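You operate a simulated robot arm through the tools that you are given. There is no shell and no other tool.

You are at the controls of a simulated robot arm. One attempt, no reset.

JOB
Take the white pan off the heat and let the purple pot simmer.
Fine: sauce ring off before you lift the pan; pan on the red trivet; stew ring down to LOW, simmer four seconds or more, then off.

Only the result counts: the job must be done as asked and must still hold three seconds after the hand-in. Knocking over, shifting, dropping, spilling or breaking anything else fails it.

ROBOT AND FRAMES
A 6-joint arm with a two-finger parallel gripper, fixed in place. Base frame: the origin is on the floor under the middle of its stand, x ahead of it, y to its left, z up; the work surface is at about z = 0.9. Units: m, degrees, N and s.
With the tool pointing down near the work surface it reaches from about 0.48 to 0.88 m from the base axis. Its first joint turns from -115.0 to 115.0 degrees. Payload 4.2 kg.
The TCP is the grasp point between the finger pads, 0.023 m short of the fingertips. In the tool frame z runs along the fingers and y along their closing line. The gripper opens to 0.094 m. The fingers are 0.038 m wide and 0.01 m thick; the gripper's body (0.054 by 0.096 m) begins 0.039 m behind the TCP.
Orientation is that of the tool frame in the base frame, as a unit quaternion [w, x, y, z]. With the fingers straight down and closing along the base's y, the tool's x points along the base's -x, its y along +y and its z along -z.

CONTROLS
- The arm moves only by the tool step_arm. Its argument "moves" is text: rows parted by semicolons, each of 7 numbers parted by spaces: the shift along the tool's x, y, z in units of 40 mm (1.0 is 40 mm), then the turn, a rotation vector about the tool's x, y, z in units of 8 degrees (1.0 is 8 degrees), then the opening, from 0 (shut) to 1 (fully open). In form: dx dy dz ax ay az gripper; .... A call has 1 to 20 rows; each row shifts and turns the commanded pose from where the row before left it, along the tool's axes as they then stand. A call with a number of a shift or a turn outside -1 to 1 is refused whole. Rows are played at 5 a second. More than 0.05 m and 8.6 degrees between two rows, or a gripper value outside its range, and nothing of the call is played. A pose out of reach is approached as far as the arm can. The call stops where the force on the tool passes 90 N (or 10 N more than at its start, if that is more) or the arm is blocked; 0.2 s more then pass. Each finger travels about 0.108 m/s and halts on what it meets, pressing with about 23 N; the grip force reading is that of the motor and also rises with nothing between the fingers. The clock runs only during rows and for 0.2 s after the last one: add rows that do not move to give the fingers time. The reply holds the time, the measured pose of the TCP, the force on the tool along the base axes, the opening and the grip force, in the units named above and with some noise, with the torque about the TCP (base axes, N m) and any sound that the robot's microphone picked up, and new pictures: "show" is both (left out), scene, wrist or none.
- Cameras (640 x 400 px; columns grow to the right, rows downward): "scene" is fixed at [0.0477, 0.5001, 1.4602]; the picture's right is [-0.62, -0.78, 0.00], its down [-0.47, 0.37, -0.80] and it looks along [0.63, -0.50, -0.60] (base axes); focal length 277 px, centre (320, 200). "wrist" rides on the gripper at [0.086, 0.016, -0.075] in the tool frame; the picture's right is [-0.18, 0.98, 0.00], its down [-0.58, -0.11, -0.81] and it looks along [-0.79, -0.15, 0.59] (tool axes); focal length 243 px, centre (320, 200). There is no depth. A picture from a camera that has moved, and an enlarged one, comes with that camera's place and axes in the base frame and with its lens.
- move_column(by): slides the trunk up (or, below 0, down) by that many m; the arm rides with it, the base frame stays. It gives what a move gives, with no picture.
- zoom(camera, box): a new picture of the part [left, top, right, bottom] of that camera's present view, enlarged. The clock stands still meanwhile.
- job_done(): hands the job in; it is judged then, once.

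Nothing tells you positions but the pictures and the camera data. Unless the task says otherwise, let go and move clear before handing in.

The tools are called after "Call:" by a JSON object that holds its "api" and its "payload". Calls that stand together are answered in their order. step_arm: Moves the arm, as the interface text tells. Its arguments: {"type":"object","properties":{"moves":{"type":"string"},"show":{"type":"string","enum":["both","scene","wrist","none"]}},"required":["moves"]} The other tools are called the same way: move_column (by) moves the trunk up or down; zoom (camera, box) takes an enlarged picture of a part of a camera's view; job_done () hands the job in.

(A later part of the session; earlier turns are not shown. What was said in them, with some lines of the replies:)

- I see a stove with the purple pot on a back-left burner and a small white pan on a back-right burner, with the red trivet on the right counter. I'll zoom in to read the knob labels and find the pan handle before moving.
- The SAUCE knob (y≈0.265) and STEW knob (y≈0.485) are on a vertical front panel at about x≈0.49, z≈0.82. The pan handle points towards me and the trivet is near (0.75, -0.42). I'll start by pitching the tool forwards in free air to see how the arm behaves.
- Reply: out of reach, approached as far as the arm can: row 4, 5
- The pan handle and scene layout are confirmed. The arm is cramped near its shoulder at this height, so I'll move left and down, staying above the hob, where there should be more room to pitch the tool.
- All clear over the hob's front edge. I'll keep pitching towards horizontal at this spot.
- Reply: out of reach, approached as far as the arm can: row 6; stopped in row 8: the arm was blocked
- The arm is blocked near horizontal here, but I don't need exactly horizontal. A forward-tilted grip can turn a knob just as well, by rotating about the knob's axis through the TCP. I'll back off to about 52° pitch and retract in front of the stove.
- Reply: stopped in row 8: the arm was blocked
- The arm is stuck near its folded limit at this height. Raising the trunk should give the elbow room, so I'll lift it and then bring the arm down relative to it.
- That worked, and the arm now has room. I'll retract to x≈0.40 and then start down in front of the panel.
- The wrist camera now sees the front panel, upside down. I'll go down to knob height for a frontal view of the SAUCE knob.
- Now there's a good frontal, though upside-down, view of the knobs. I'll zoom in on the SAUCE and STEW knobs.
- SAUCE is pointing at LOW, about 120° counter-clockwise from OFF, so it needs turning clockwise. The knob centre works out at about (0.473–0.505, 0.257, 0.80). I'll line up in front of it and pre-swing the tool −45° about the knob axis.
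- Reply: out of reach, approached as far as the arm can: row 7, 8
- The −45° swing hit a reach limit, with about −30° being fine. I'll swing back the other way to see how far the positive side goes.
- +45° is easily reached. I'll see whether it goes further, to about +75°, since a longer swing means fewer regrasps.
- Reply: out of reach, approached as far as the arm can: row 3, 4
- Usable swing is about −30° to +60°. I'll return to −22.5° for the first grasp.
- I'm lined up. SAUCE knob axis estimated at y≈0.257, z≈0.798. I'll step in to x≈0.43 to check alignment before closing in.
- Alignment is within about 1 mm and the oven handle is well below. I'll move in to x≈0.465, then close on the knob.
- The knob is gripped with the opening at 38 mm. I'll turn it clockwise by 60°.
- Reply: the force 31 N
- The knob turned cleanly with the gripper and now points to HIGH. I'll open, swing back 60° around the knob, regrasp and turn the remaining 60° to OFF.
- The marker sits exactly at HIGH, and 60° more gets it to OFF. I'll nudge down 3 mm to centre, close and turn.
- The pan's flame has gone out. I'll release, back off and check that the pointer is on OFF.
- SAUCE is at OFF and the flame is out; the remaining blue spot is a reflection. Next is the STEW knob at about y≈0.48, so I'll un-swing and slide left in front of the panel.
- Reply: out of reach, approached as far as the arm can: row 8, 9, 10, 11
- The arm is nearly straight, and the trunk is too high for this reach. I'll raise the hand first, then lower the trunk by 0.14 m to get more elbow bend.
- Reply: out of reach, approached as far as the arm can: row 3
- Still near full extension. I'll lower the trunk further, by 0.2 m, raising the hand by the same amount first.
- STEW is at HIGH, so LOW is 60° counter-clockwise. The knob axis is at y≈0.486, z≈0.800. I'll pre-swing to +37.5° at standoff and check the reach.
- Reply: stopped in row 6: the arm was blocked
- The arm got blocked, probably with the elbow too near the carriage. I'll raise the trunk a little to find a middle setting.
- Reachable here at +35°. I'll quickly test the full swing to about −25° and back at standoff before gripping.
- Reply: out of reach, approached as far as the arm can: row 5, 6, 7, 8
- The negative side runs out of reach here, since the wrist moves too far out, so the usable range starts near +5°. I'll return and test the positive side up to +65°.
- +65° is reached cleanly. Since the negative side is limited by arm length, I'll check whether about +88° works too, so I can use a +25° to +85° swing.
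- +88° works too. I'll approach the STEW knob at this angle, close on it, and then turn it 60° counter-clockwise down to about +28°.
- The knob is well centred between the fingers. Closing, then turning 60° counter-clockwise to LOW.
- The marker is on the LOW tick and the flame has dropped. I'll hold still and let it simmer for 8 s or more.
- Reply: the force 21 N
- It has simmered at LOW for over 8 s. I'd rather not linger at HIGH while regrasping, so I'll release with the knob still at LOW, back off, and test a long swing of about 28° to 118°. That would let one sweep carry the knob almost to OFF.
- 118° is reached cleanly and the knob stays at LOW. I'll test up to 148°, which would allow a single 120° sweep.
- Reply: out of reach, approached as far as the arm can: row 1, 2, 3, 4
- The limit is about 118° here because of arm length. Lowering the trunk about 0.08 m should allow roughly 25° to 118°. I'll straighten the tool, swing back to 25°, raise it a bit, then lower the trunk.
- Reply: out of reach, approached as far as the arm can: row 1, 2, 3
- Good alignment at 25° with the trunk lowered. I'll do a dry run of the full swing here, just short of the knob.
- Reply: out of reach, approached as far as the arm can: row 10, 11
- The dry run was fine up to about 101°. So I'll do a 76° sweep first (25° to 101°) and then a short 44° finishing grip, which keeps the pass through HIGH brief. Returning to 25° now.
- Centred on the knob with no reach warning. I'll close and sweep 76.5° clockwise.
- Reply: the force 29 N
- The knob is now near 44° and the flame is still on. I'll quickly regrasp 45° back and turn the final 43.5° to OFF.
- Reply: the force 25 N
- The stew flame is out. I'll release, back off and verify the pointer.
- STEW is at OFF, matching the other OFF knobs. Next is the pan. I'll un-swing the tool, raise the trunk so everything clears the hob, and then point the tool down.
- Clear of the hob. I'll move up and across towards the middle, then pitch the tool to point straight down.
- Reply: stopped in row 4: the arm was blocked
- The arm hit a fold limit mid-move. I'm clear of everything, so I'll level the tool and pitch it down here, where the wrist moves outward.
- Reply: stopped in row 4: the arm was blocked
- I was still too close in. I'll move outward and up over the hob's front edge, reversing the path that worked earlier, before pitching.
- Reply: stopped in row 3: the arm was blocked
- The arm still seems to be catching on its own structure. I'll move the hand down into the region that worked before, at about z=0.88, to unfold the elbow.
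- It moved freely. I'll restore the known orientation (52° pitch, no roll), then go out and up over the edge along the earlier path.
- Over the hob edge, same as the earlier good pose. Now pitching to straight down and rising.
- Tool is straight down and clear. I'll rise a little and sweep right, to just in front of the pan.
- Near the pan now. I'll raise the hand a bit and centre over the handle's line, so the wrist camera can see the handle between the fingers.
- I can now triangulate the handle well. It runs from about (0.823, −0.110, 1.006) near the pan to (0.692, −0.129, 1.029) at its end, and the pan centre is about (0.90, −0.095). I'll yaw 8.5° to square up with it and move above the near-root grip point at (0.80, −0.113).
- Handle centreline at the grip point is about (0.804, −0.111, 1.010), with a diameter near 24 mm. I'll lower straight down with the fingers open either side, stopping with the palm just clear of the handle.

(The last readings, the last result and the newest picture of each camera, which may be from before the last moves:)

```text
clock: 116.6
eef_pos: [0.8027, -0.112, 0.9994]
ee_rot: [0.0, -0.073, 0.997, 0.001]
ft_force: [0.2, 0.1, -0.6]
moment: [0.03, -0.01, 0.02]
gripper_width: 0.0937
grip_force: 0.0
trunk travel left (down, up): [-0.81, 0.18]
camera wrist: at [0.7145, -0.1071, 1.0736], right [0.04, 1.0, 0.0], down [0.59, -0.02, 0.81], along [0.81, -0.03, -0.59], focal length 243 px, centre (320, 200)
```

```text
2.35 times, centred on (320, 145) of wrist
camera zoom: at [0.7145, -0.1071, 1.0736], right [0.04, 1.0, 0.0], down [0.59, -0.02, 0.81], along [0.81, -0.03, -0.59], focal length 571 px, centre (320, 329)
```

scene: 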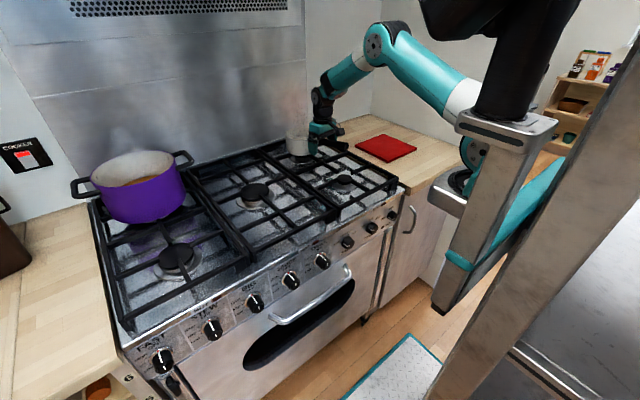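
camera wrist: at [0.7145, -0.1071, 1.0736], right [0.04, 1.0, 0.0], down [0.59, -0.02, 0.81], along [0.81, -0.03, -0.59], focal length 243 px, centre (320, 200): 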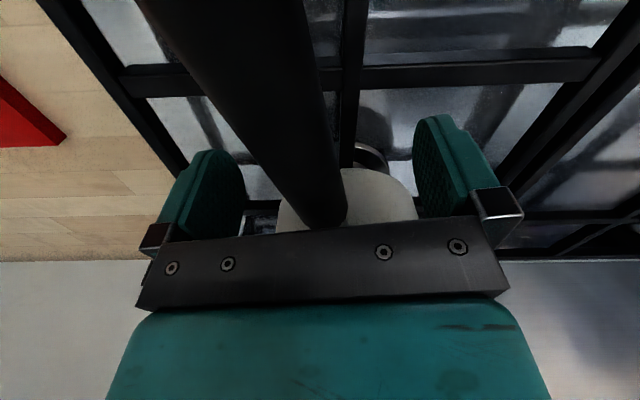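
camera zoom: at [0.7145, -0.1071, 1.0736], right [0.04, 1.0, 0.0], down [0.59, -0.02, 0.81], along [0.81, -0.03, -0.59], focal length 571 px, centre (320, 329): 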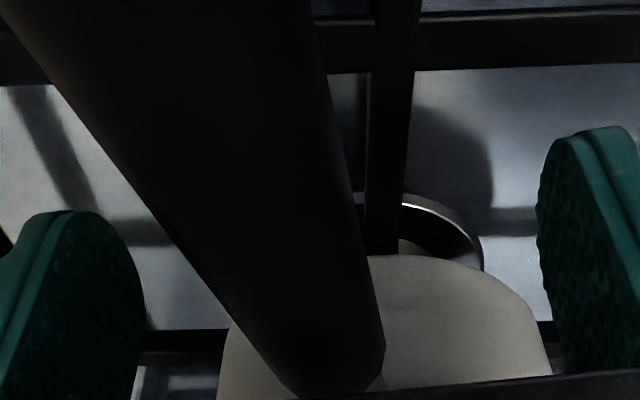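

The handle sits centred between the pads with the palm clear above. I'll go down 4 mm more and close gently.

Call:
{"api": "step_arm", "payload": {"moves": "0 0 0.1 0 0 0 1; 0 0 0 0 0 0 0.4; 0 0 0 0 0 0 0.3; 0 0 0 0 0 0 0; 0 0 0 0 0 0 0; 0 0 0 0 0 0 0; 0 0 0 0 0 0 0"}}

Call:
{"api": "zoom", "payload": {"camera": "scene", "box": [260, 100, 380, 175]}}

Call:
{"api": "zoom", "payload": {"camera": "wrist", "box": [200, 60, 440, 230]}}

```text
clock: 118.2
eef_pos: [0.8036, -0.1099, 0.9961]
ee_rot: [0.0, -0.073, 0.997, 0.001]
ft_force: [-0.8, 2.8, -0.2]
moment: [0.05, -0.26, 0.35]
gripper_width: 0.0215
grip_force: 23.4
trunk travel left (down, up): [-0.81, 0.18]
camera wrist: at [0.7147, -0.1063, 1.0694], right [0.04, 1.0, 0.0], down [0.59, -0.02, 0.81], along [0.81, -0.03, -0.59], focal length 243 px, centre (320, 200)
```

scene: 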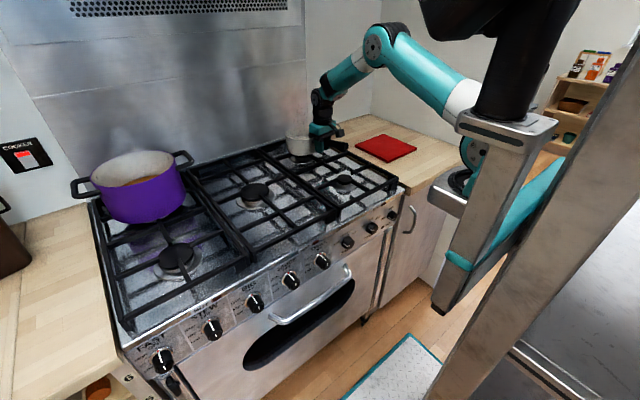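
wrist: 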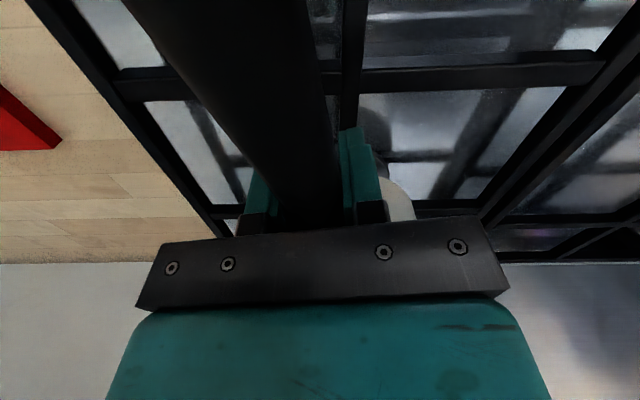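

```text
5.33 times, centred on (320, 138) of scene
camera zoom: at [0.0477, 0.5001, 1.4602], right [-0.62, -0.78, 0.0], down [-0.47, 0.37, -0.8], along [0.63, -0.5, -0.6], focal length 1478 px, centre (320, 533)
```

zoom: 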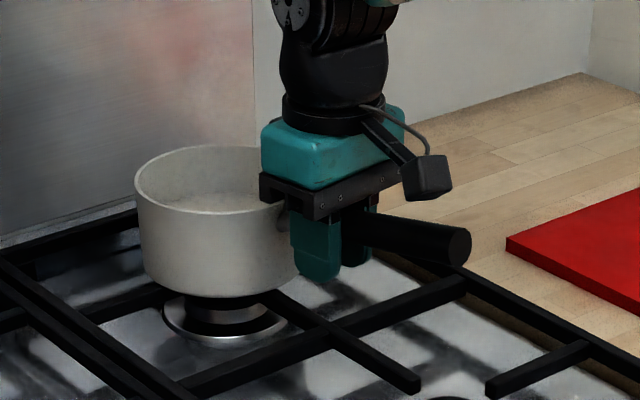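

```text
2.35 times, centred on (320, 145) of wrist
camera zoom: at [0.7147, -0.1063, 1.0694], right [0.04, 1.0, 0.0], down [0.59, -0.02, 0.81], along [0.81, -0.03, -0.59], focal length 571 px, centre (320, 329)
```

zoom: 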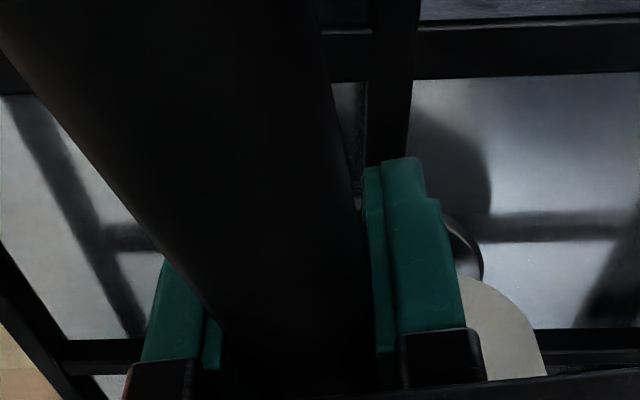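

The handle is gripped, with the opening at 21.5 mm. I'll hold briefly, then lift about 12 mm slowly and look for any tilt.

Call:
{"api": "step_arm", "payload": {"moves": "0 0 0 0 0 0 0; 0 0 0 0 0 0 0; 0 0 -0.05 0 0 0 0; 0 0 -0.05 0 0 0 0; 0 0 -0.05 0 0 0 0; 0 0 -0.05 0 0 0 0; 0 0 -0.05 0 0 0 0; 0 0 -0.05 0 0 0 0; 0 0 0 0 0 0 0; 0 0 0 0 0 0 0"}}

Call:
{"api": "zoom", "payload": {"camera": "scene", "box": [260, 100, 380, 175]}}

```text
clock: 120.4
eef_pos: [0.8041, -0.1106, 1.0083]
ee_rot: [0.0, -0.073, 0.997, 0.0]
ft_force: [0.1, -0.5, -5.8]
moment: [-0.07, 0.43, -0.01]
gripper_width: 0.0214
grip_force: 23.1
trunk travel left (down, up): [-0.81, 0.18]
camera wrist: at [0.7157, -0.1058, 1.0814], right [0.04, 1.0, 0.0], down [0.59, -0.02, 0.81], along [0.81, -0.03, -0.59], focal length 243 px, centre (320, 200)
```

scene: 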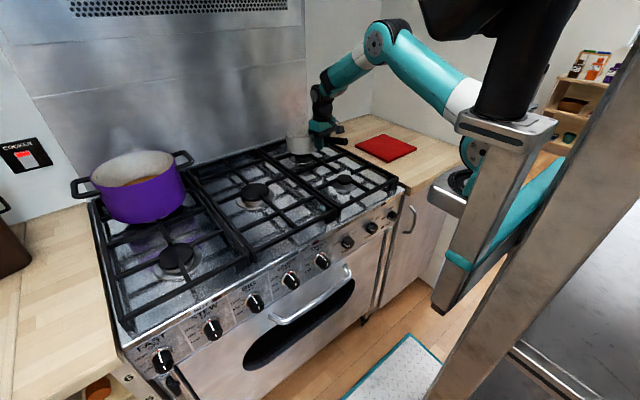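
wrist: 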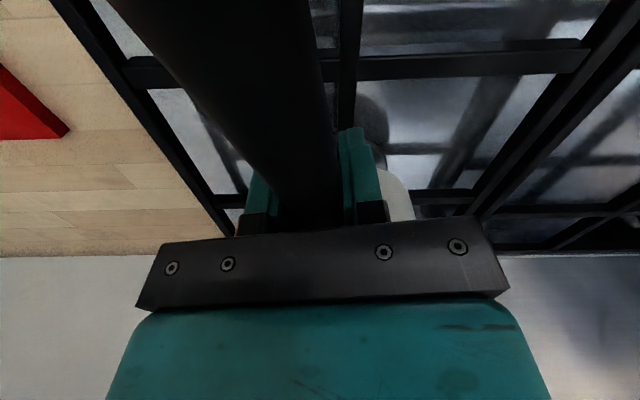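

```text
5.33 times, centred on (320, 138) of scene
camera zoom: at [0.0477, 0.5001, 1.4602], right [-0.62, -0.78, 0.0], down [-0.47, 0.37, -0.8], along [0.63, -0.5, -0.6], focal length 1478 px, centre (320, 533)
```

zoom: 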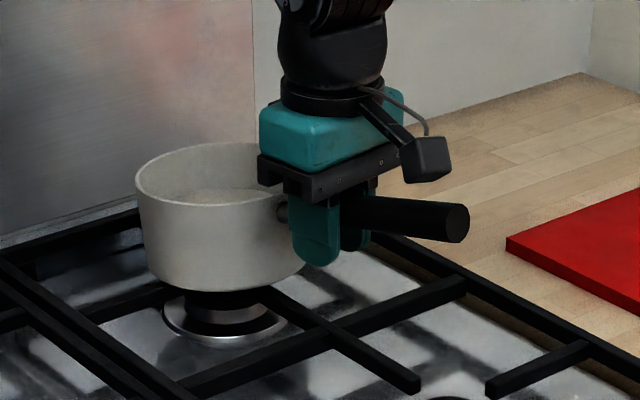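

The pan's weight shows, about 6 N, and the handle end has risen slightly more than the hand, so there's a small tilt of about 3°. I'll hold to see whether it's creeping.

Call:
{"api": "step_arm", "payload": {"moves": "0 0 0 0 0 0 0; 0 0 0 0 0 0 0; 0 0 0 0 0 0 0; 0 0 0 0 0 0 0; 0 0 0 0 0 0 0", "show": "wrist"}}

Call:
{"api": "zoom", "payload": {"camera": "scene", "box": [260, 100, 380, 175]}}

Call:
{"api": "zoom", "payload": {"camera": "scene", "box": [280, 120, 330, 160]}}

```text
clock: 121.6
eef_pos: [0.8045, -0.1102, 1.0071]
ee_rot: [0.0, -0.073, 0.997, 0.001]
ft_force: [0.2, 0.6, -4.0]
moment: [-0.04, 0.11, 0.02]
gripper_width: 0.0218
grip_force: 23.6
trunk travel left (down, up): [-0.81, 0.18]
camera wrist: at [0.7157, -0.1058, 1.0815], right [0.04, 1.0, 0.0], down [0.59, -0.02, 0.81], along [0.81, -0.03, -0.59], focal length 243 px, centre (320, 200)
```

wrist: 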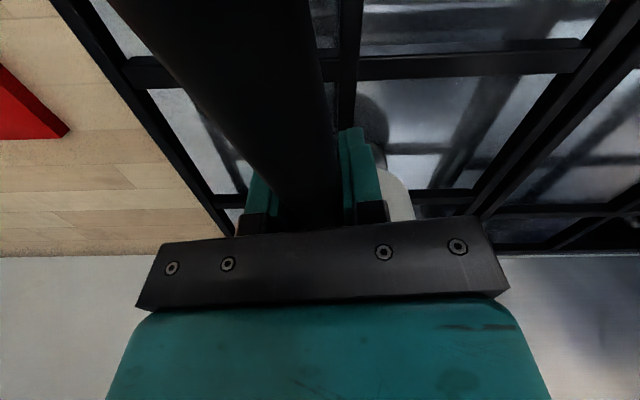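

```text
5.33 times, centred on (320, 138) of scene
camera zoom: at [0.0477, 0.5001, 1.4602], right [-0.62, -0.78, 0.0], down [-0.47, 0.37, -0.8], along [0.63, -0.5, -0.6], focal length 1478 px, centre (320, 533)
```

zoom: 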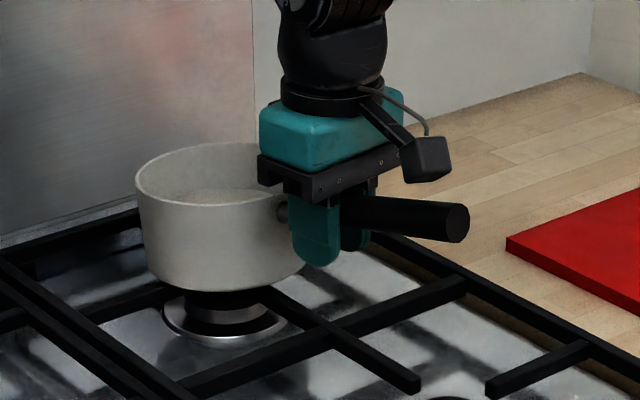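

```text
10.00 times, centred on (305, 140) of scene
camera zoom: at [0.0477, 0.5001, 1.4602], right [-0.62, -0.78, 0.0], down [-0.47, 0.37, -0.8], along [0.63, -0.5, -0.6], focal length 2771 px, centre (470, 800)
```

zoom: 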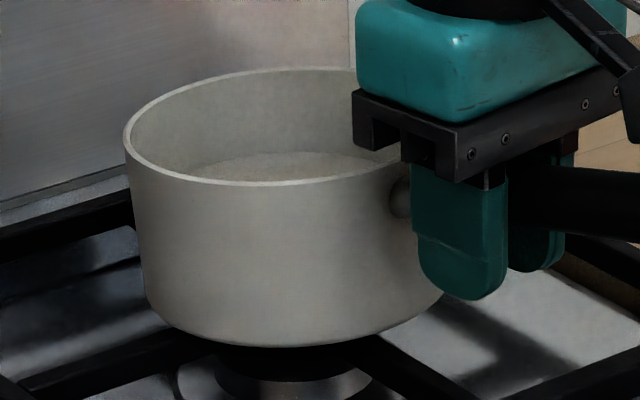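

The handle slowly rotates in the grip because the pan is nose-heavy, about 0.75 kg. I'll set it back down, release, and regrip closer to the pan, with the fingertips lower and their front edges right by the pan wall. Then the wall itself blocks any droop.

Call:
{"api": "step_arm", "payload": {"moves": "0 0 0.05 0 0 0 0; 0 0 0.05 0 0 0 0; 0 0 0.05 0 0 0 0; 0 0 0.05 0 0 0 0; 0 0 0.05 0 0 0 0; 0 0 0.05 0 0 0 0; 0 0 0 0 0 0 0", "show": "none"}}

Call:
{"api": "zoom", "payload": {"camera": "scene", "box": [260, 100, 380, 175]}}

```text
clock: 123.2
eef_pos: [0.8036, -0.1103, 0.9971]
ee_rot: [0.0, -0.073, 0.997, 0.002]
ft_force: [-0.3, -1.9, 5.2]
moment: [0.08, -0.16, 0.01]
gripper_width: 0.0217
grip_force: 22.3
trunk travel left (down, up): [-0.81, 0.18]
```

```text
5.33 times, centred on (320, 138) of scene
camera zoom: at [0.0477, 0.5001, 1.4602], right [-0.62, -0.78, 0.0], down [-0.47, 0.37, -0.8], along [0.63, -0.5, -0.6], focal length 1478 px, centre (320, 533)
```

zoom: 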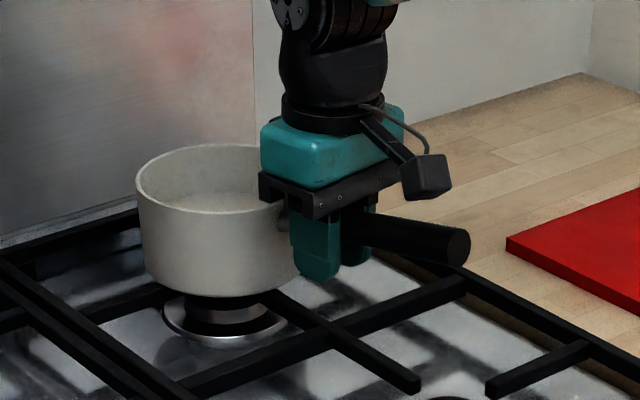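

The pan is back flat on the grate. Opening, then advancing about 16 mm along the handle and lowering about 8 mm.

Call:
{"api": "step_arm", "payload": {"moves": "0 0 0 0 0 0 0.45; 0 0 0 0 0 0 0.45; 0 0 0 0 0 0 0.45; -0.15 0 0.05 0 0 0 0.45; -0.15 0 0.05 0 0 0 0.45; 0 0 0.08 0 0 0 0.45; 0 0 0 0 0 0 0.45"}}

Call:
{"api": "zoom", "payload": {"camera": "scene", "box": [260, 100, 380, 175]}}

Call:
{"api": "zoom", "payload": {"camera": "wrist", "box": [200, 60, 440, 230]}}

```text
clock: 124.8
eef_pos: [0.8152, -0.108, 0.9886]
ee_rot: [-0.001, -0.073, 0.997, 0.0]
ft_force: [0.1, 0.5, -0.8]
moment: [0.02, 0.01, 0.0]
gripper_width: 0.0424
grip_force: 0.2
trunk travel left (down, up): [-0.81, 0.18]
camera wrist: at [0.7269, -0.1047, 1.0625], right [0.04, 1.0, 0.0], down [0.59, -0.02, 0.81], along [0.81, -0.03, -0.59], focal length 243 px, centre (320, 200)
```

scene: 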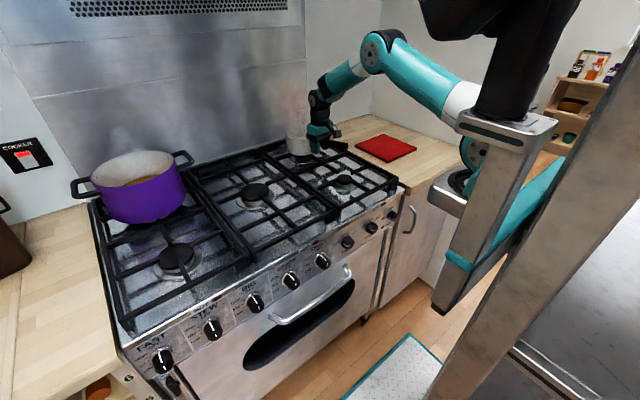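
wrist: 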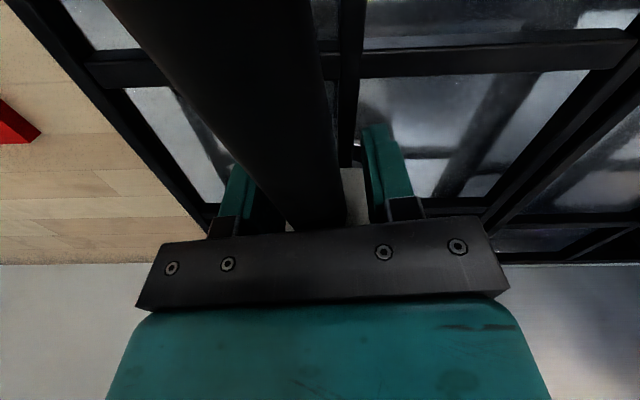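

```text
5.33 times, centred on (320, 138) of scene
camera zoom: at [0.0477, 0.5001, 1.4602], right [-0.62, -0.78, 0.0], down [-0.47, 0.37, -0.8], along [0.63, -0.5, -0.6], focal length 1478 px, centre (320, 533)
```

zoom: 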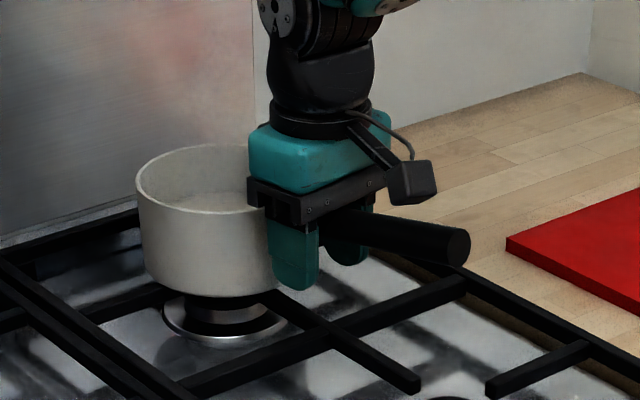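

```text
2.35 times, centred on (320, 145) of wrist
camera zoom: at [0.7269, -0.1047, 1.0625], right [0.04, 1.0, 0.0], down [0.59, -0.02, 0.81], along [0.81, -0.03, -0.59], focal length 571 px, centre (320, 329)
```

zoom: 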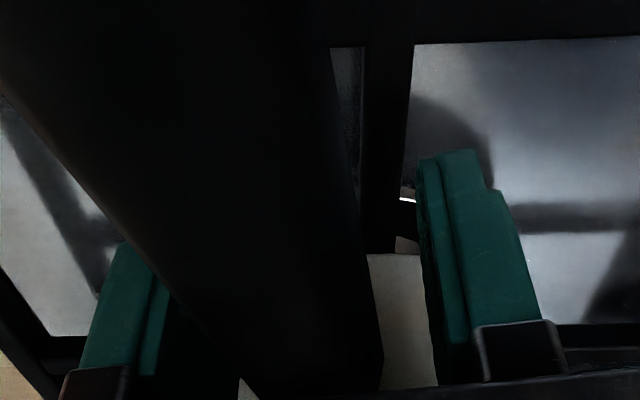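

Call:
{"api": "step_arm", "payload": {"moves": "-0.06 0 0 0 0 0 0.45; -0.06 0 0 0 0 0 0.45; 0 0 0 0 0 0 0.45", "show": "none"}}

Call:
{"api": "zoom", "payload": {"camera": "wrist", "box": [320, 120, 420, 230]}}

Call:
{"api": "zoom", "payload": {"camera": "scene", "box": [290, 120, 340, 160]}}

```text
clock: 125.6
eef_pos: [0.8202, -0.108, 0.9887]
ee_rot: [0.0, -0.073, 0.997, 0.001]
ft_force: [0.1, 0.5, -0.5]
moment: [0.02, 0.02, 0.0]
gripper_width: 0.0424
grip_force: 0.0
trunk travel left (down, up): [-0.81, 0.18]
```

```text
3.64 times, centred on (370, 175) of wrist
camera zoom: at [0.7315, -0.1038, 1.0621], right [0.04, 1.0, 0.0], down [0.59, -0.02, 0.81], along [0.81, -0.03, -0.59], focal length 882 px, centre (138, 291)
```

zoom: 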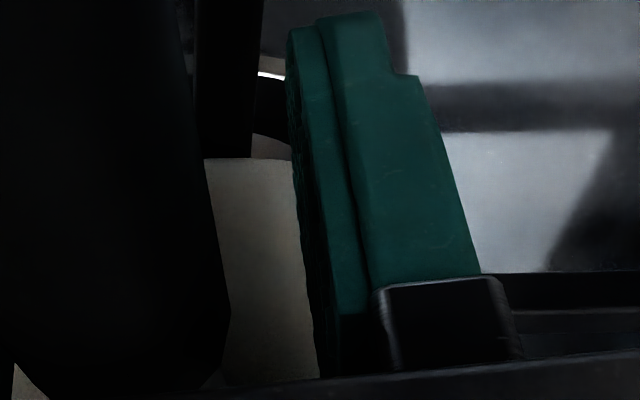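

```text
10.00 times, centred on (315, 140) of scene
camera zoom: at [0.0477, 0.5001, 1.4602], right [-0.62, -0.78, 0.0], down [-0.47, 0.37, -0.8], along [0.63, -0.5, -0.6], focal length 2771 px, centre (370, 800)
```

zoom: 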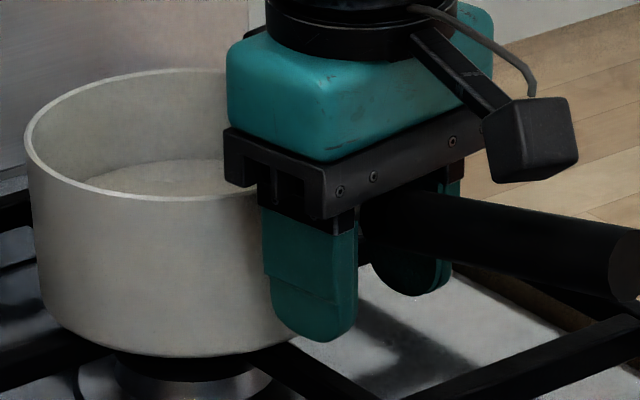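

Call:
{"api": "step_arm", "payload": {"moves": "-0.05 0 0 0 0 0 0.45; 0 0 0 0 0 0 0.45", "show": "none"}}

Call:
{"api": "step_arm", "payload": {"moves": "-0.05 0 0 0 0 0 0.45; 0 0 0 0 0 0 0.45", "show": "none"}}

```text
clock: 126.2
eef_pos: [0.8218, -0.1087, 0.9889]
ee_rot: [0.0, -0.073, 0.997, 0.001]
ft_force: [-0.5, -0.6, -0.1]
moment: [-0.03, 0.02, 0.02]
gripper_width: 0.0422
grip_force: 0.1
trunk travel left (down, up): [-0.81, 0.18]
```

```text
clock: 126.8
eef_pos: [0.8245, -0.1072, 0.9873]
ee_rot: [0.0, -0.073, 0.997, 0.001]
ft_force: [-0.8, 0.6, 0.4]
moment: [-0.04, 0.02, 0.01]
gripper_width: 0.0424
grip_force: 0.0
trunk travel left (down, up): [-0.81, 0.18]
```

Front edges are now right at the wall with no push on the pan. Closing and doing a small test lift.

Call:
{"api": "step_arm", "payload": {"moves": "0 0 0 0 0 0 0.3; 0 0 0 0 0 0 0; 0 0 0 0 0 0 0; 0 0 0 0 0 0 0; 0 0 -0.06 0 0 0 0; 0 0 -0.06 0 0 0 0; 0 0 -0.06 0 0 0 0; 0 0 -0.06 0 0 0 0; 0 0 -0.06 0 0 0 0; 0 0 -0.06 0 0 0 0; 0 0 0 0 0 0 0; 0 0 0 0 0 0 0; 0 0 0 0 0 0 0; 0 0 0 0 0 0 0"}}

Call:
{"api": "zoom", "payload": {"camera": "scene", "box": [260, 100, 380, 175]}}

Call:
{"api": "zoom", "payload": {"camera": "scene", "box": [280, 120, 330, 160]}}

```text
clock: 129.8
eef_pos: [0.8237, -0.1073, 1.0021]
ee_rot: [0.0, -0.073, 0.997, 0.001]
ft_force: [-0.4, 0.6, -6.9]
moment: [-0.04, 0.48, 0.02]
gripper_width: 0.021
grip_force: 22.5
trunk travel left (down, up): [-0.81, 0.18]
camera wrist: at [0.7353, -0.103, 1.0761], right [0.04, 1.0, 0.0], down [0.59, -0.02, 0.81], along [0.8, -0.03, -0.59], focal length 243 px, centre (320, 200)
```

scene: 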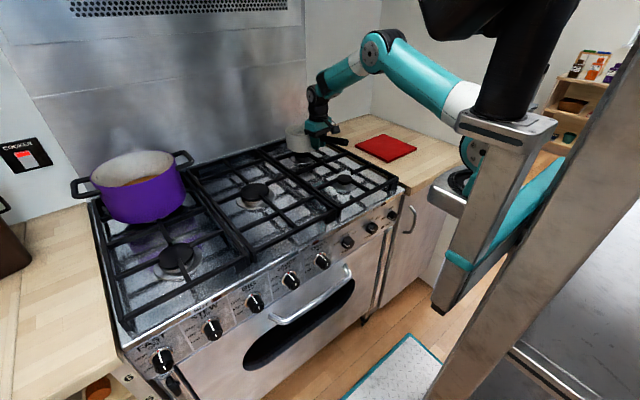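
wrist: 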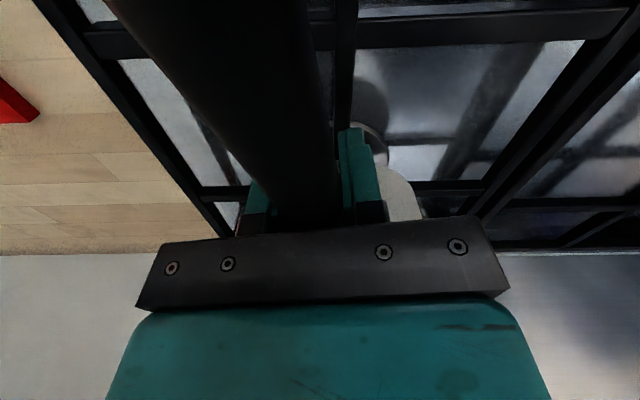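

```text
5.33 times, centred on (320, 138) of scene
camera zoom: at [0.0477, 0.5001, 1.4602], right [-0.62, -0.78, 0.0], down [-0.47, 0.37, -0.8], along [0.63, -0.5, -0.6], focal length 1478 px, centre (320, 533)
```

zoom: 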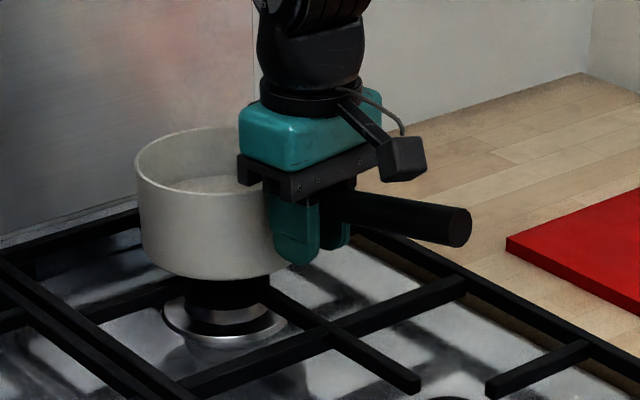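

```text
10.00 times, centred on (305, 140) of scene
camera zoom: at [0.0477, 0.5001, 1.4602], right [-0.62, -0.78, 0.0], down [-0.47, 0.37, -0.8], along [0.63, -0.5, -0.6], focal length 2771 px, centre (470, 800)
```

zoom: 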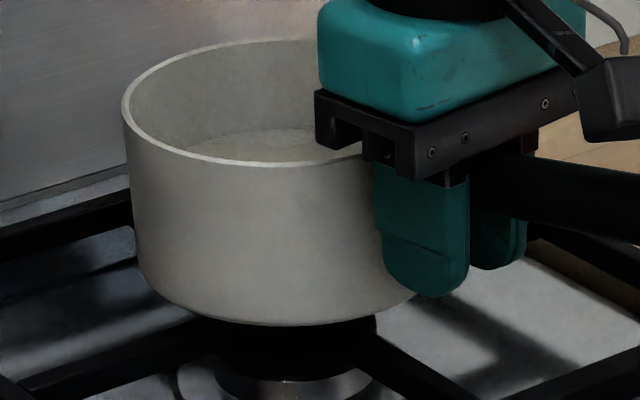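

The pan is fully lifted now, at 6.9 N with the whole pan risen evenly and level. I'll hold to confirm it isn't creeping.

Call:
{"api": "step_arm", "payload": {"moves": "0 0 0 0 0 0 0; 0 0 0 0 0 0 0; 0 0 0 0 0 0 0; 0 0 0 0 0 0 0; 0 0 0 0 0 0 0; 0 0 0 0 0 0 0; 0 0 0 0 0 0 0; 0 0 0 0 0 0 0", "show": "none"}}

Call:
{"api": "zoom", "payload": {"camera": "scene", "box": [260, 100, 380, 175]}}

```text
clock: 131.6
eef_pos: [0.8237, -0.1077, 1.0024]
ee_rot: [-0.001, -0.073, 0.997, 0.001]
ft_force: [-0.2, 0.4, -7.8]
moment: [-0.09, 0.45, -0.04]
gripper_width: 0.0209
grip_force: 22.9
trunk travel left (down, up): [-0.81, 0.18]
```

```text
5.33 times, centred on (320, 138) of scene
camera zoom: at [0.0477, 0.5001, 1.4602], right [-0.62, -0.78, 0.0], down [-0.47, 0.37, -0.8], along [0.63, -0.5, -0.6], focal length 1478 px, centre (320, 533)
```

zoom: 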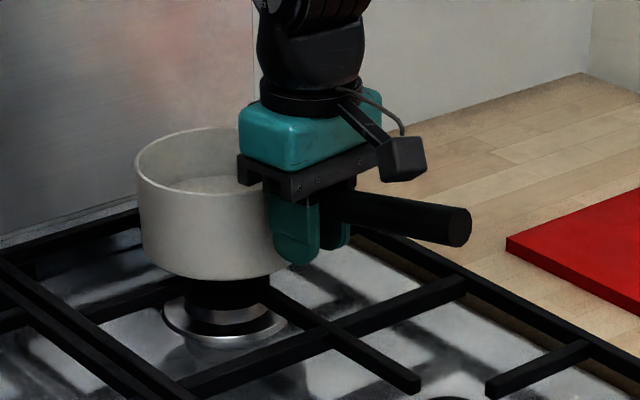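

The grip is steady. I'll lift another 45 mm smoothly.

Call:
{"api": "step_arm", "payload": {"moves": "0 0 -0.07 0 0 0 0; 0 0 -0.15 0 0 0 0; 0 0 -0.15 0 0 0 0; 0 0 -0.15 0 0 0 0; 0 0 -0.15 0 0 0 0; 0 0 -0.15 0 0 0 0; 0 0 -0.15 0 0 0 0; 0 0 -0.12 0 0 0 0; 0 0 -0.05 0 0 0 0; 0 0 0 0 0 0 0"}}

Call:
{"api": "zoom", "payload": {"camera": "scene", "box": [260, 90, 420, 190]}}

```text
clock: 133.8
eef_pos: [0.8247, -0.1082, 1.0481]
ee_rot: [-0.001, -0.073, 0.997, 0.001]
ft_force: [-0.5, 0.2, -7.2]
moment: [-0.09, 0.48, 0.0]
gripper_width: 0.0211
grip_force: 23.0
trunk travel left (down, up): [-0.81, 0.18]
camera wrist: at [0.7362, -0.103, 1.1225], right [0.04, 1.0, 0.0], down [0.59, -0.02, 0.81], along [0.8, -0.03, -0.59], focal length 243 px, centre (320, 200)
```

scene: 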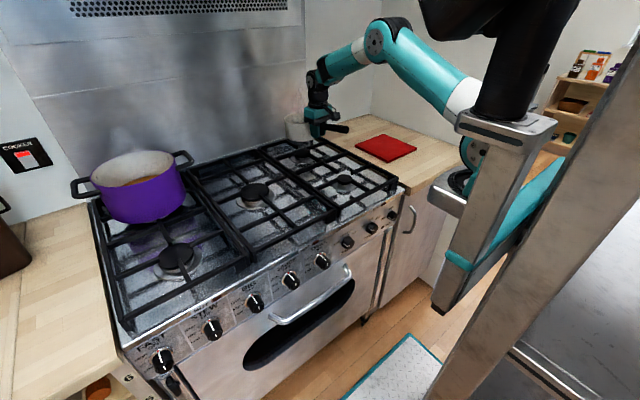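
wrist: 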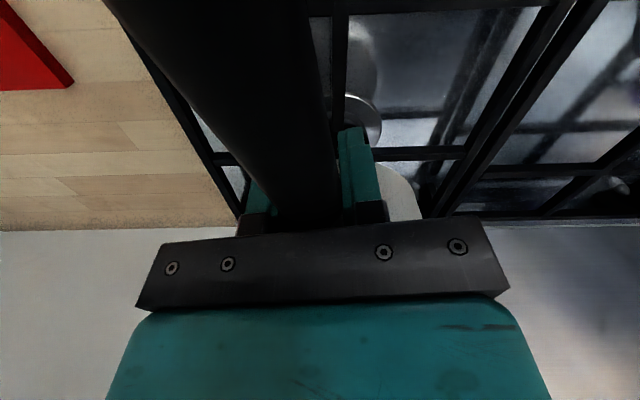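

```text
4.00 times, centred on (340, 140) of scene
camera zoom: at [0.0477, 0.5001, 1.4602], right [-0.62, -0.78, 0.0], down [-0.47, 0.37, -0.8], along [0.63, -0.5, -0.6], focal length 1108 px, centre (240, 440)
```

zoom: 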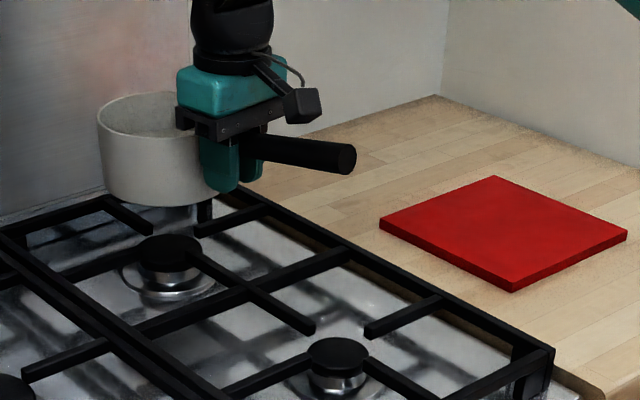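

The pan hangs level. The trivet's centre is about (0.747, −0.423) and the pan centre sits about 80 mm ahead of the TCP. I'll carry it in a smooth line with a gentle yaw to TCP (0.671, −0.402).

Call:
{"api": "step_arm", "payload": {"moves": "0.146 -0.203 0 0 0 0.1639 0; 0.213 -0.309 0 0 0 0.1639 0; 0.274 -0.418 0 0 0 0.1639 0; 0.264 -0.424 0 0 0 0.1639 0; 0.255 -0.43 0 0 0 0.1639 0; 0.245 -0.436 0 0 0 0.1639 0; 0.235 -0.442 0 0 0 0.1639 0; 0.2245 -0.447 0 0 0 0.1639 0; 0.214 -0.452 0 0 0 0.1639 0; 0.204 -0.457 0 0 0 0.1639 0; 0.193 -0.461 0 0 0 0.1639 0; 0.183 -0.4655 0 0 0 0.1639 0; 0.172 -0.4695 0 0 0 0.1639 0; 0.161 -0.473 0 0 0 0.1639 0; 0.15 -0.477 0 0 0 0.1639 0; 0.139 -0.48 0 0 0 0.1639 0; 0.1065 -0.401 0 0 0 0.1639 0; 0.0585 -0.243 0 0 0 0.1639 0; 0 0 0 0 0 0 0; 0 0 0 0 0 0 0"}}

Call:
{"api": "zoom", "payload": {"camera": "scene", "box": [290, 80, 450, 180]}}

```text
clock: 138.0
eef_pos: [0.6714, -0.4022, 1.048]
ee_rot: [0.0, 0.132, 0.991, 0.001]
ft_force: [-0.2, -0.2, -7.7]
moment: [0.12, 0.47, 0.04]
gripper_width: 0.0213
grip_force: 22.5
trunk travel left (down, up): [-0.81, 0.18]
camera wrist: at [0.5912, -0.3624, 1.122], right [0.44, 0.9, 0.0], down [0.53, -0.26, 0.81], along [0.73, -0.35, -0.59], focal length 243 px, centre (320, 200)
```

scene: 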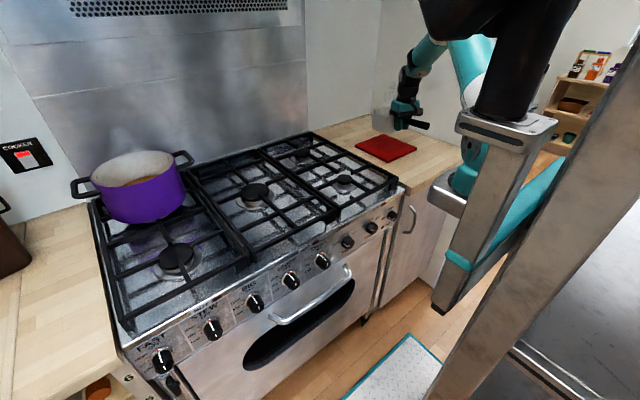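
wrist: 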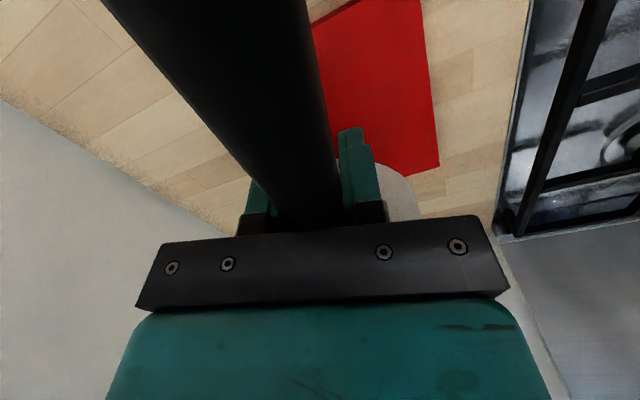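

```text
4.00 times, centred on (370, 130) of scene
camera zoom: at [0.0477, 0.5001, 1.4602], right [-0.62, -0.78, 0.0], down [-0.47, 0.37, -0.8], along [0.63, -0.5, -0.6], focal length 1108 px, centre (120, 480)
```

zoom: 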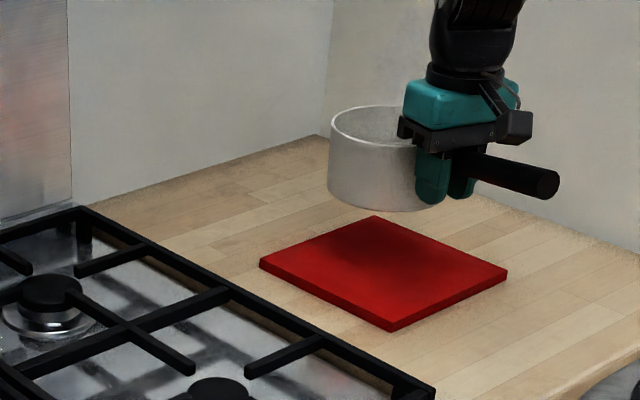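

The pan is directly over the trivet. I'll lower 56 mm steadily, then ease down with force checks.

Call:
{"api": "step_arm", "payload": {"moves": "0 0 0.08 0 0 0 0; 0 0 0.15 0 0 0 0; 0 0 0.15 0 0 0 0; 0 0 0.15 0 0 0 0; 0 0 0.15 0 0 0 0; 0 0 0.15 0 0 0 0; 0 0 0.15 0 0 0 0; 0 0 0.15 0 0 0 0; 0 0 0.15 0 0 0 0; 0 0 0.12 0 0 0 0; 0 0 0 0 0 0 0", "show": "scene"}}

Call:
{"api": "zoom", "payload": {"camera": "scene", "box": [340, 100, 440, 170]}}

```text
clock: 140.4
eef_pos: [0.6707, -0.4022, 0.9924]
ee_rot: [-0.001, 0.133, 0.991, 0.001]
ft_force: [-0.4, 0.3, -7.1]
moment: [0.15, 0.5, -0.02]
gripper_width: 0.0211
grip_force: 23.1
trunk travel left (down, up): [-0.81, 0.18]
```

scene: 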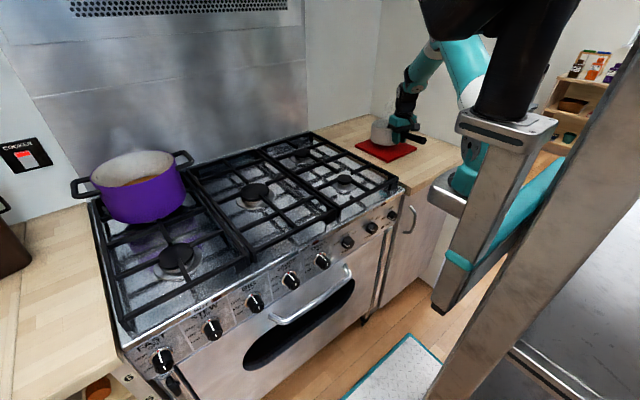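

```text
5.71 times, centred on (390, 135) of scene
camera zoom: at [0.0477, 0.5001, 1.4602], right [-0.62, -0.78, 0.0], down [-0.47, 0.37, -0.8], along [0.63, -0.5, -0.6], focal length 1583 px, centre (-80, 571)
```

zoom: 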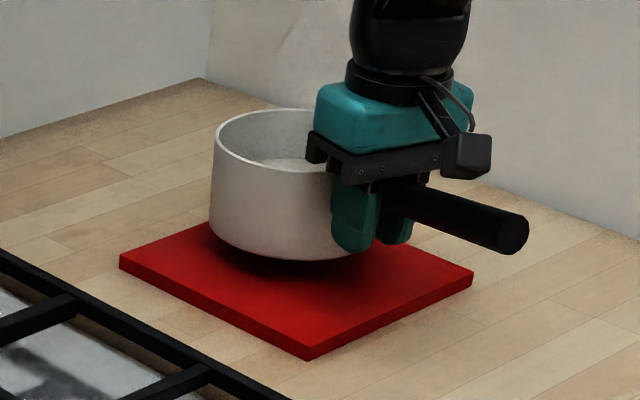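

About 2 to 3 cm to go, and the geometry puts the pan well inside the trivet. Easing down in small steps.

Call:
{"api": "step_arm", "payload": {"moves": "0 0 0.1 0 0 0 0; 0 0 0.1 0 0 0 0; 0 0 0.1 0 0 0 0; 0 0 0.08 0 0 0 0; 0 0 0 0 0 0 0", "show": "none"}}

Call:
{"api": "zoom", "payload": {"camera": "scene", "box": [340, 100, 440, 170]}}

```text
clock: 141.6
eef_pos: [0.6719, -0.402, 0.9773]
ee_rot: [-0.001, 0.133, 0.991, 0.001]
ft_force: [0.2, -0.3, -8.1]
moment: [0.14, 0.48, -0.02]
gripper_width: 0.021
grip_force: 23.3
trunk travel left (down, up): [-0.81, 0.18]
```

```text
5.71 times, centred on (390, 135) of scene
camera zoom: at [0.0477, 0.5001, 1.4602], right [-0.62, -0.78, 0.0], down [-0.47, 0.37, -0.8], along [0.63, -0.5, -0.6], focal length 1583 px, centre (-80, 571)
```

zoom: 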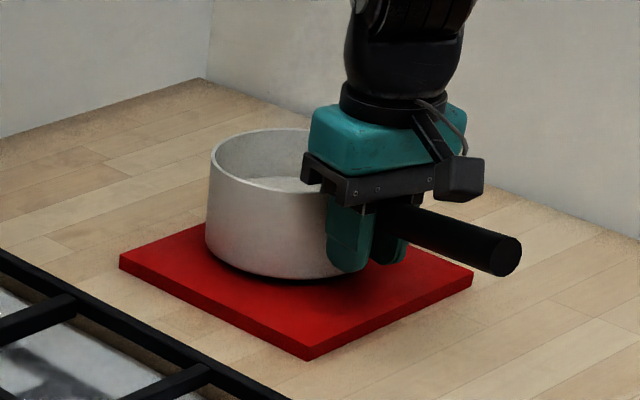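

Call:
{"api": "step_arm", "payload": {"moves": "0 0 0.06 0 0 0 0; 0 0 0.06 0 0 0 0; 0 0 0.06 0 0 0 0; 0 0 0 0 0 0 0", "show": "none"}}

Call:
{"api": "zoom", "payload": {"camera": "scene", "box": [350, 115, 410, 155]}}

```text
clock: 142.6
eef_pos: [0.6705, -0.4017, 0.9704]
ee_rot: [0.0, 0.131, 0.991, 0.0]
ft_force: [-6.5, 2.4, 4.1]
moment: [-0.18, -0.69, 0.02]
gripper_width: 0.021
grip_force: 23.4
trunk travel left (down, up): [-0.81, 0.18]
```

```text
10.00 times, centred on (380, 135) of scene
camera zoom: at [0.0477, 0.5001, 1.4602], right [-0.62, -0.78, 0.0], down [-0.47, 0.37, -0.8], along [0.63, -0.5, -0.6], focal length 2771 px, centre (-280, 850)
```

zoom: 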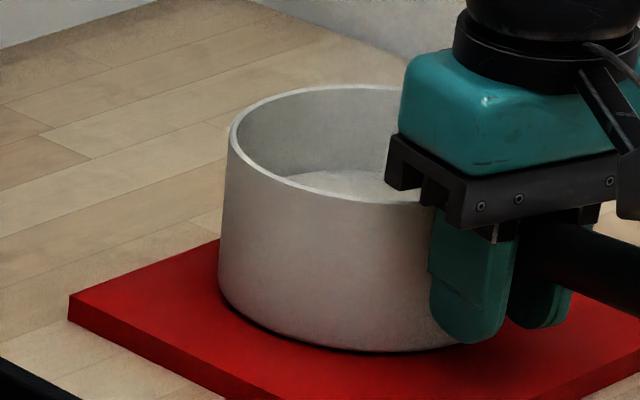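

The pan has made full contact with the trivet, judging by the force sign change. I'll relieve the pressure by a hair, then open the fingers.

Call:
{"api": "step_arm", "payload": {"moves": "0 0 -0.025 0 0 0 0; 0 0 0 0 0 0 0; 0 0 0 0 0 0 0.28; 0 0 0 0 0 0 0.35; 0 0 0 0 0 0 0.5; 0 0 0 0 0 0 0.5; 0 0 0 0 0 0 0.5"}}

Call:
{"api": "zoom", "payload": {"camera": "scene", "box": [340, 100, 440, 170]}}

Call:
{"api": "zoom", "payload": {"camera": "wrist", "box": [200, 60, 440, 230]}}

```text
clock: 144.2
eef_pos: [0.6722, -0.4019, 0.9714]
ee_rot: [-0.001, 0.132, 0.991, 0.0]
ft_force: [-1.2, 0.6, 0.6]
moment: [-0.02, 0.01, 0.02]
gripper_width: 0.0473
grip_force: 0.0
trunk travel left (down, up): [-0.81, 0.18]
camera wrist: at [0.5914, -0.3625, 1.0442], right [0.44, 0.9, 0.0], down [0.53, -0.26, 0.81], along [0.73, -0.35, -0.59], focal length 243 px, centre (320, 200)
```

scene: 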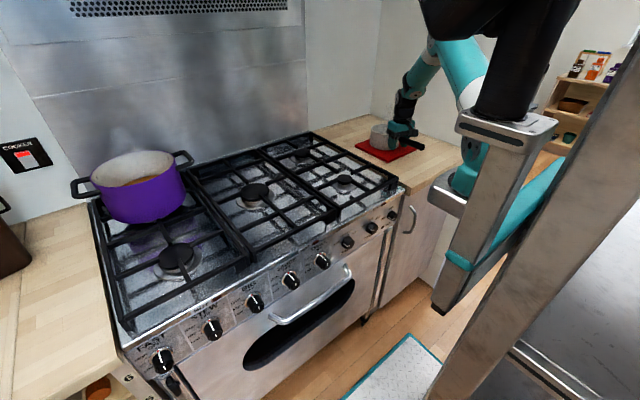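
wrist: 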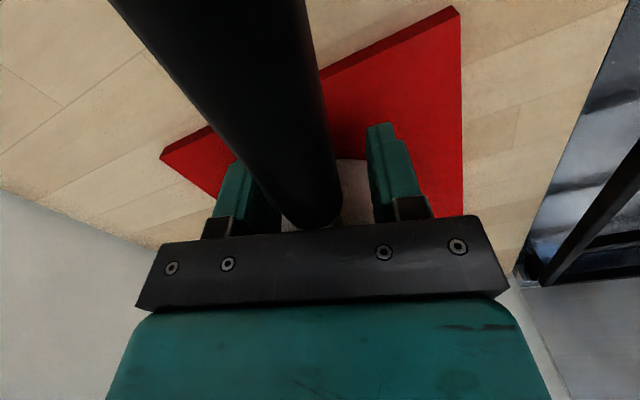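

```text
5.71 times, centred on (390, 135) of scene
camera zoom: at [0.0477, 0.5001, 1.4602], right [-0.62, -0.78, 0.0], down [-0.47, 0.37, -0.8], along [0.63, -0.5, -0.6], focal length 1583 px, centre (-80, 571)
```

zoom: 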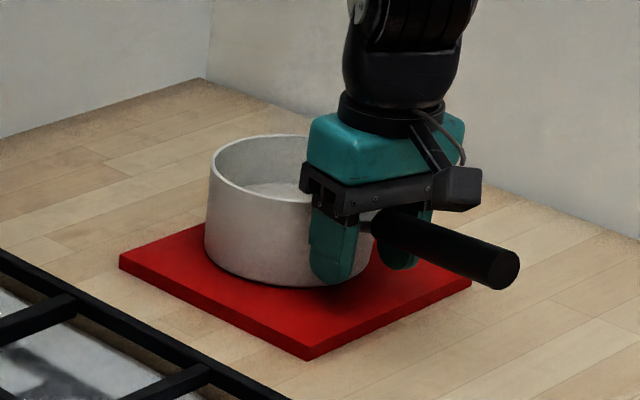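

```text
2.35 times, centred on (320, 145) of wrist
camera zoom: at [0.5914, -0.3625, 1.0442], right [0.44, 0.9, 0.0], down [0.53, -0.26, 0.81], along [0.73, -0.35, -0.59], focal length 571 px, centre (320, 329)
```

zoom: 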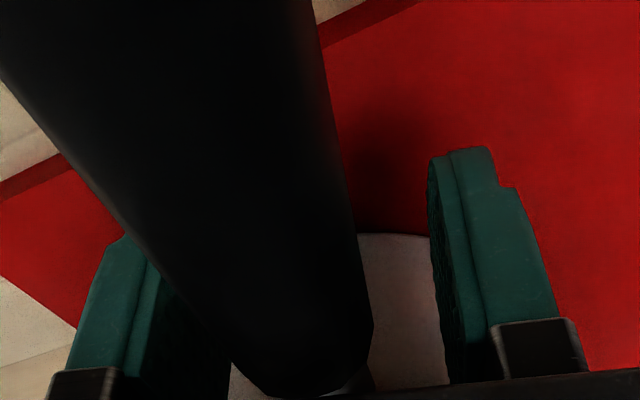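

Released. The pan is resting flat on the red trivet. I'll open wider and lift straight up clear of the handle.

Call:
{"api": "step_arm", "payload": {"moves": "0 0 0 0 0 0 0.75; 0 0 -0.2 0 0 0 0.75; 0 0 -0.5 0 0 0 0.75; 0 0 -0.8 0 0 0 0.75; 0 0 -0.8 0 0 0 0.75; 0 0 -0.8 0 0 0 0.75; 0.5 0 -0.5 0 0 0 0.75; 0.8 0 0 0 0 0 0.75; 0.8 0 0 0 0 0 0.75; 0.8 0.3 0 0 0 0 0.75; 0 0 0 0 0 0 0.75"}}

Call:
{"api": "zoom", "payload": {"camera": "scene", "box": [340, 100, 440, 170]}}

Call:
{"api": "zoom", "payload": {"camera": "scene", "box": [60, 130, 340, 310]}}

Call:
{"api": "zoom", "payload": {"camera": "scene", "box": [130, 240, 340, 370]}}

```text
clock: 146.6
eef_pos: [0.5618, -0.3603, 1.1173]
ee_rot: [-0.001, 0.133, 0.991, 0.0]
ft_force: [0.2, 0.0, -0.1]
moment: [0.03, -0.01, -0.02]
gripper_width: 0.0707
grip_force: 0.1
trunk travel left (down, up): [-0.81, 0.18]
camera wrist: at [0.4828, -0.3203, 1.1909], right [0.44, 0.9, 0.0], down [0.53, -0.26, 0.81], along [0.73, -0.35, -0.59], focal length 243 px, centre (320, 200)
```

scene: 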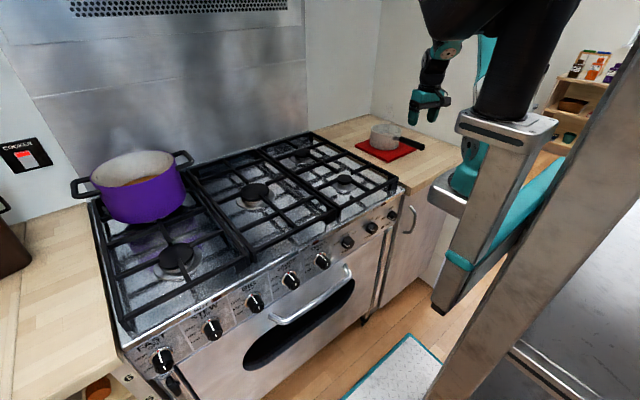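
wrist: 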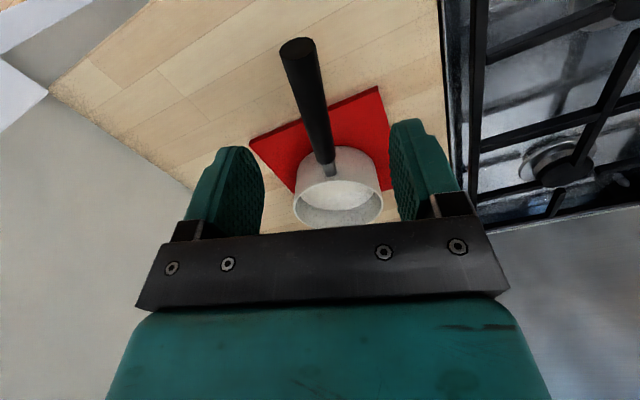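

```text
5.71 times, centred on (390, 135) of scene
camera zoom: at [0.0477, 0.5001, 1.4602], right [-0.62, -0.78, 0.0], down [-0.47, 0.37, -0.8], along [0.63, -0.5, -0.6], focal length 1583 px, centre (-80, 571)
```

zoom: 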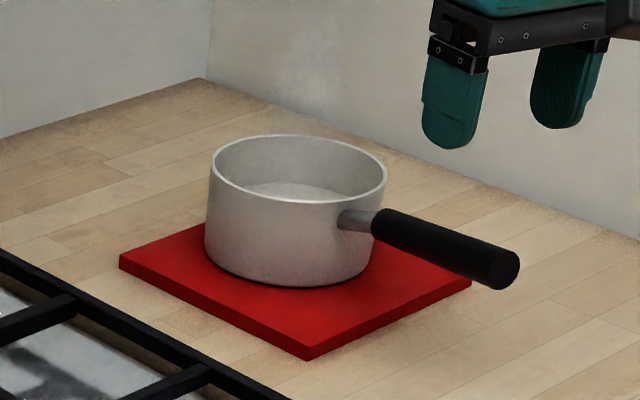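

```text
2.22 times, centred on (200, 220) of scene
camera zoom: at [0.0477, 0.5001, 1.4602], right [-0.62, -0.78, 0.0], down [-0.47, 0.37, -0.8], along [0.63, -0.5, -0.6], focal length 616 px, centre (587, 156)
```

zoom: 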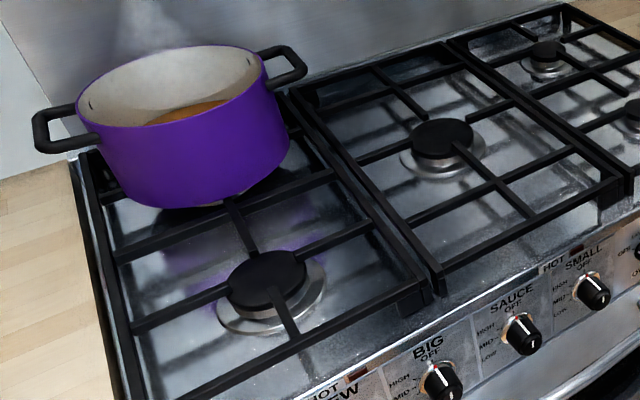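

```text
3.05 times, centred on (235, 305) of scene
camera zoom: at [0.0477, 0.5001, 1.4602], right [-0.62, -0.78, 0.0], down [-0.47, 0.37, -0.8], along [0.63, -0.5, -0.6], focal length 844 px, centre (579, -120)
```

zoom: 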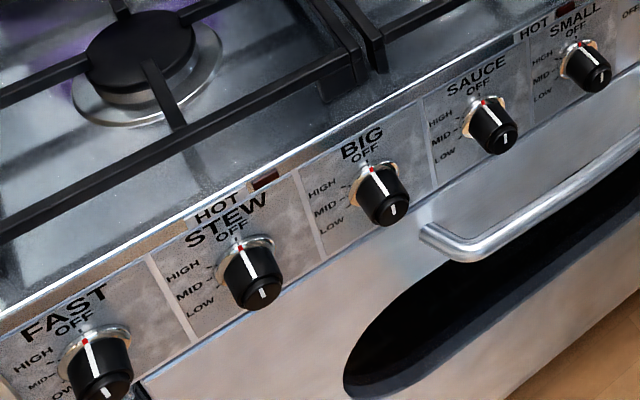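

The white pan is centred on the red trivet and steady. SAUCE and STEW both point to OFF, no flames are visible, and the purple pot hasn't moved. The hand is open and clear, so I'm handing in.

Call:
{"api": "job_done", "payload": {}}

```text
The job is handed in.
```

The job is handed in: the white pan is off the heat, centred on the red trivet and clear of the gripper. I don't have the judge's verdict, only what the last pictures showed.

- **Sauce ring:** I turned it from LOW to OFF before lifting the pan, and its flame was out. Getting from LOW to OFF meant passing back through HIGH.
- **Stew ring:** it started at HIGH. I turned it down to LOW, and it simmered there for about 25 seconds. Then I turned it off, passing briefly through HIGH again, with about 2 seconds near it while I regripped the knob.
- **White pan:** on my first small test lift the handle rotated in the grip and the pan tilted about 3°. I set it straight back down and gripped closer to the pan. The second lift held level all the way to the trivet.
- **Everything else:** the purple pot hasn't moved, and all five ring knobs read OFF. I saw no spills.
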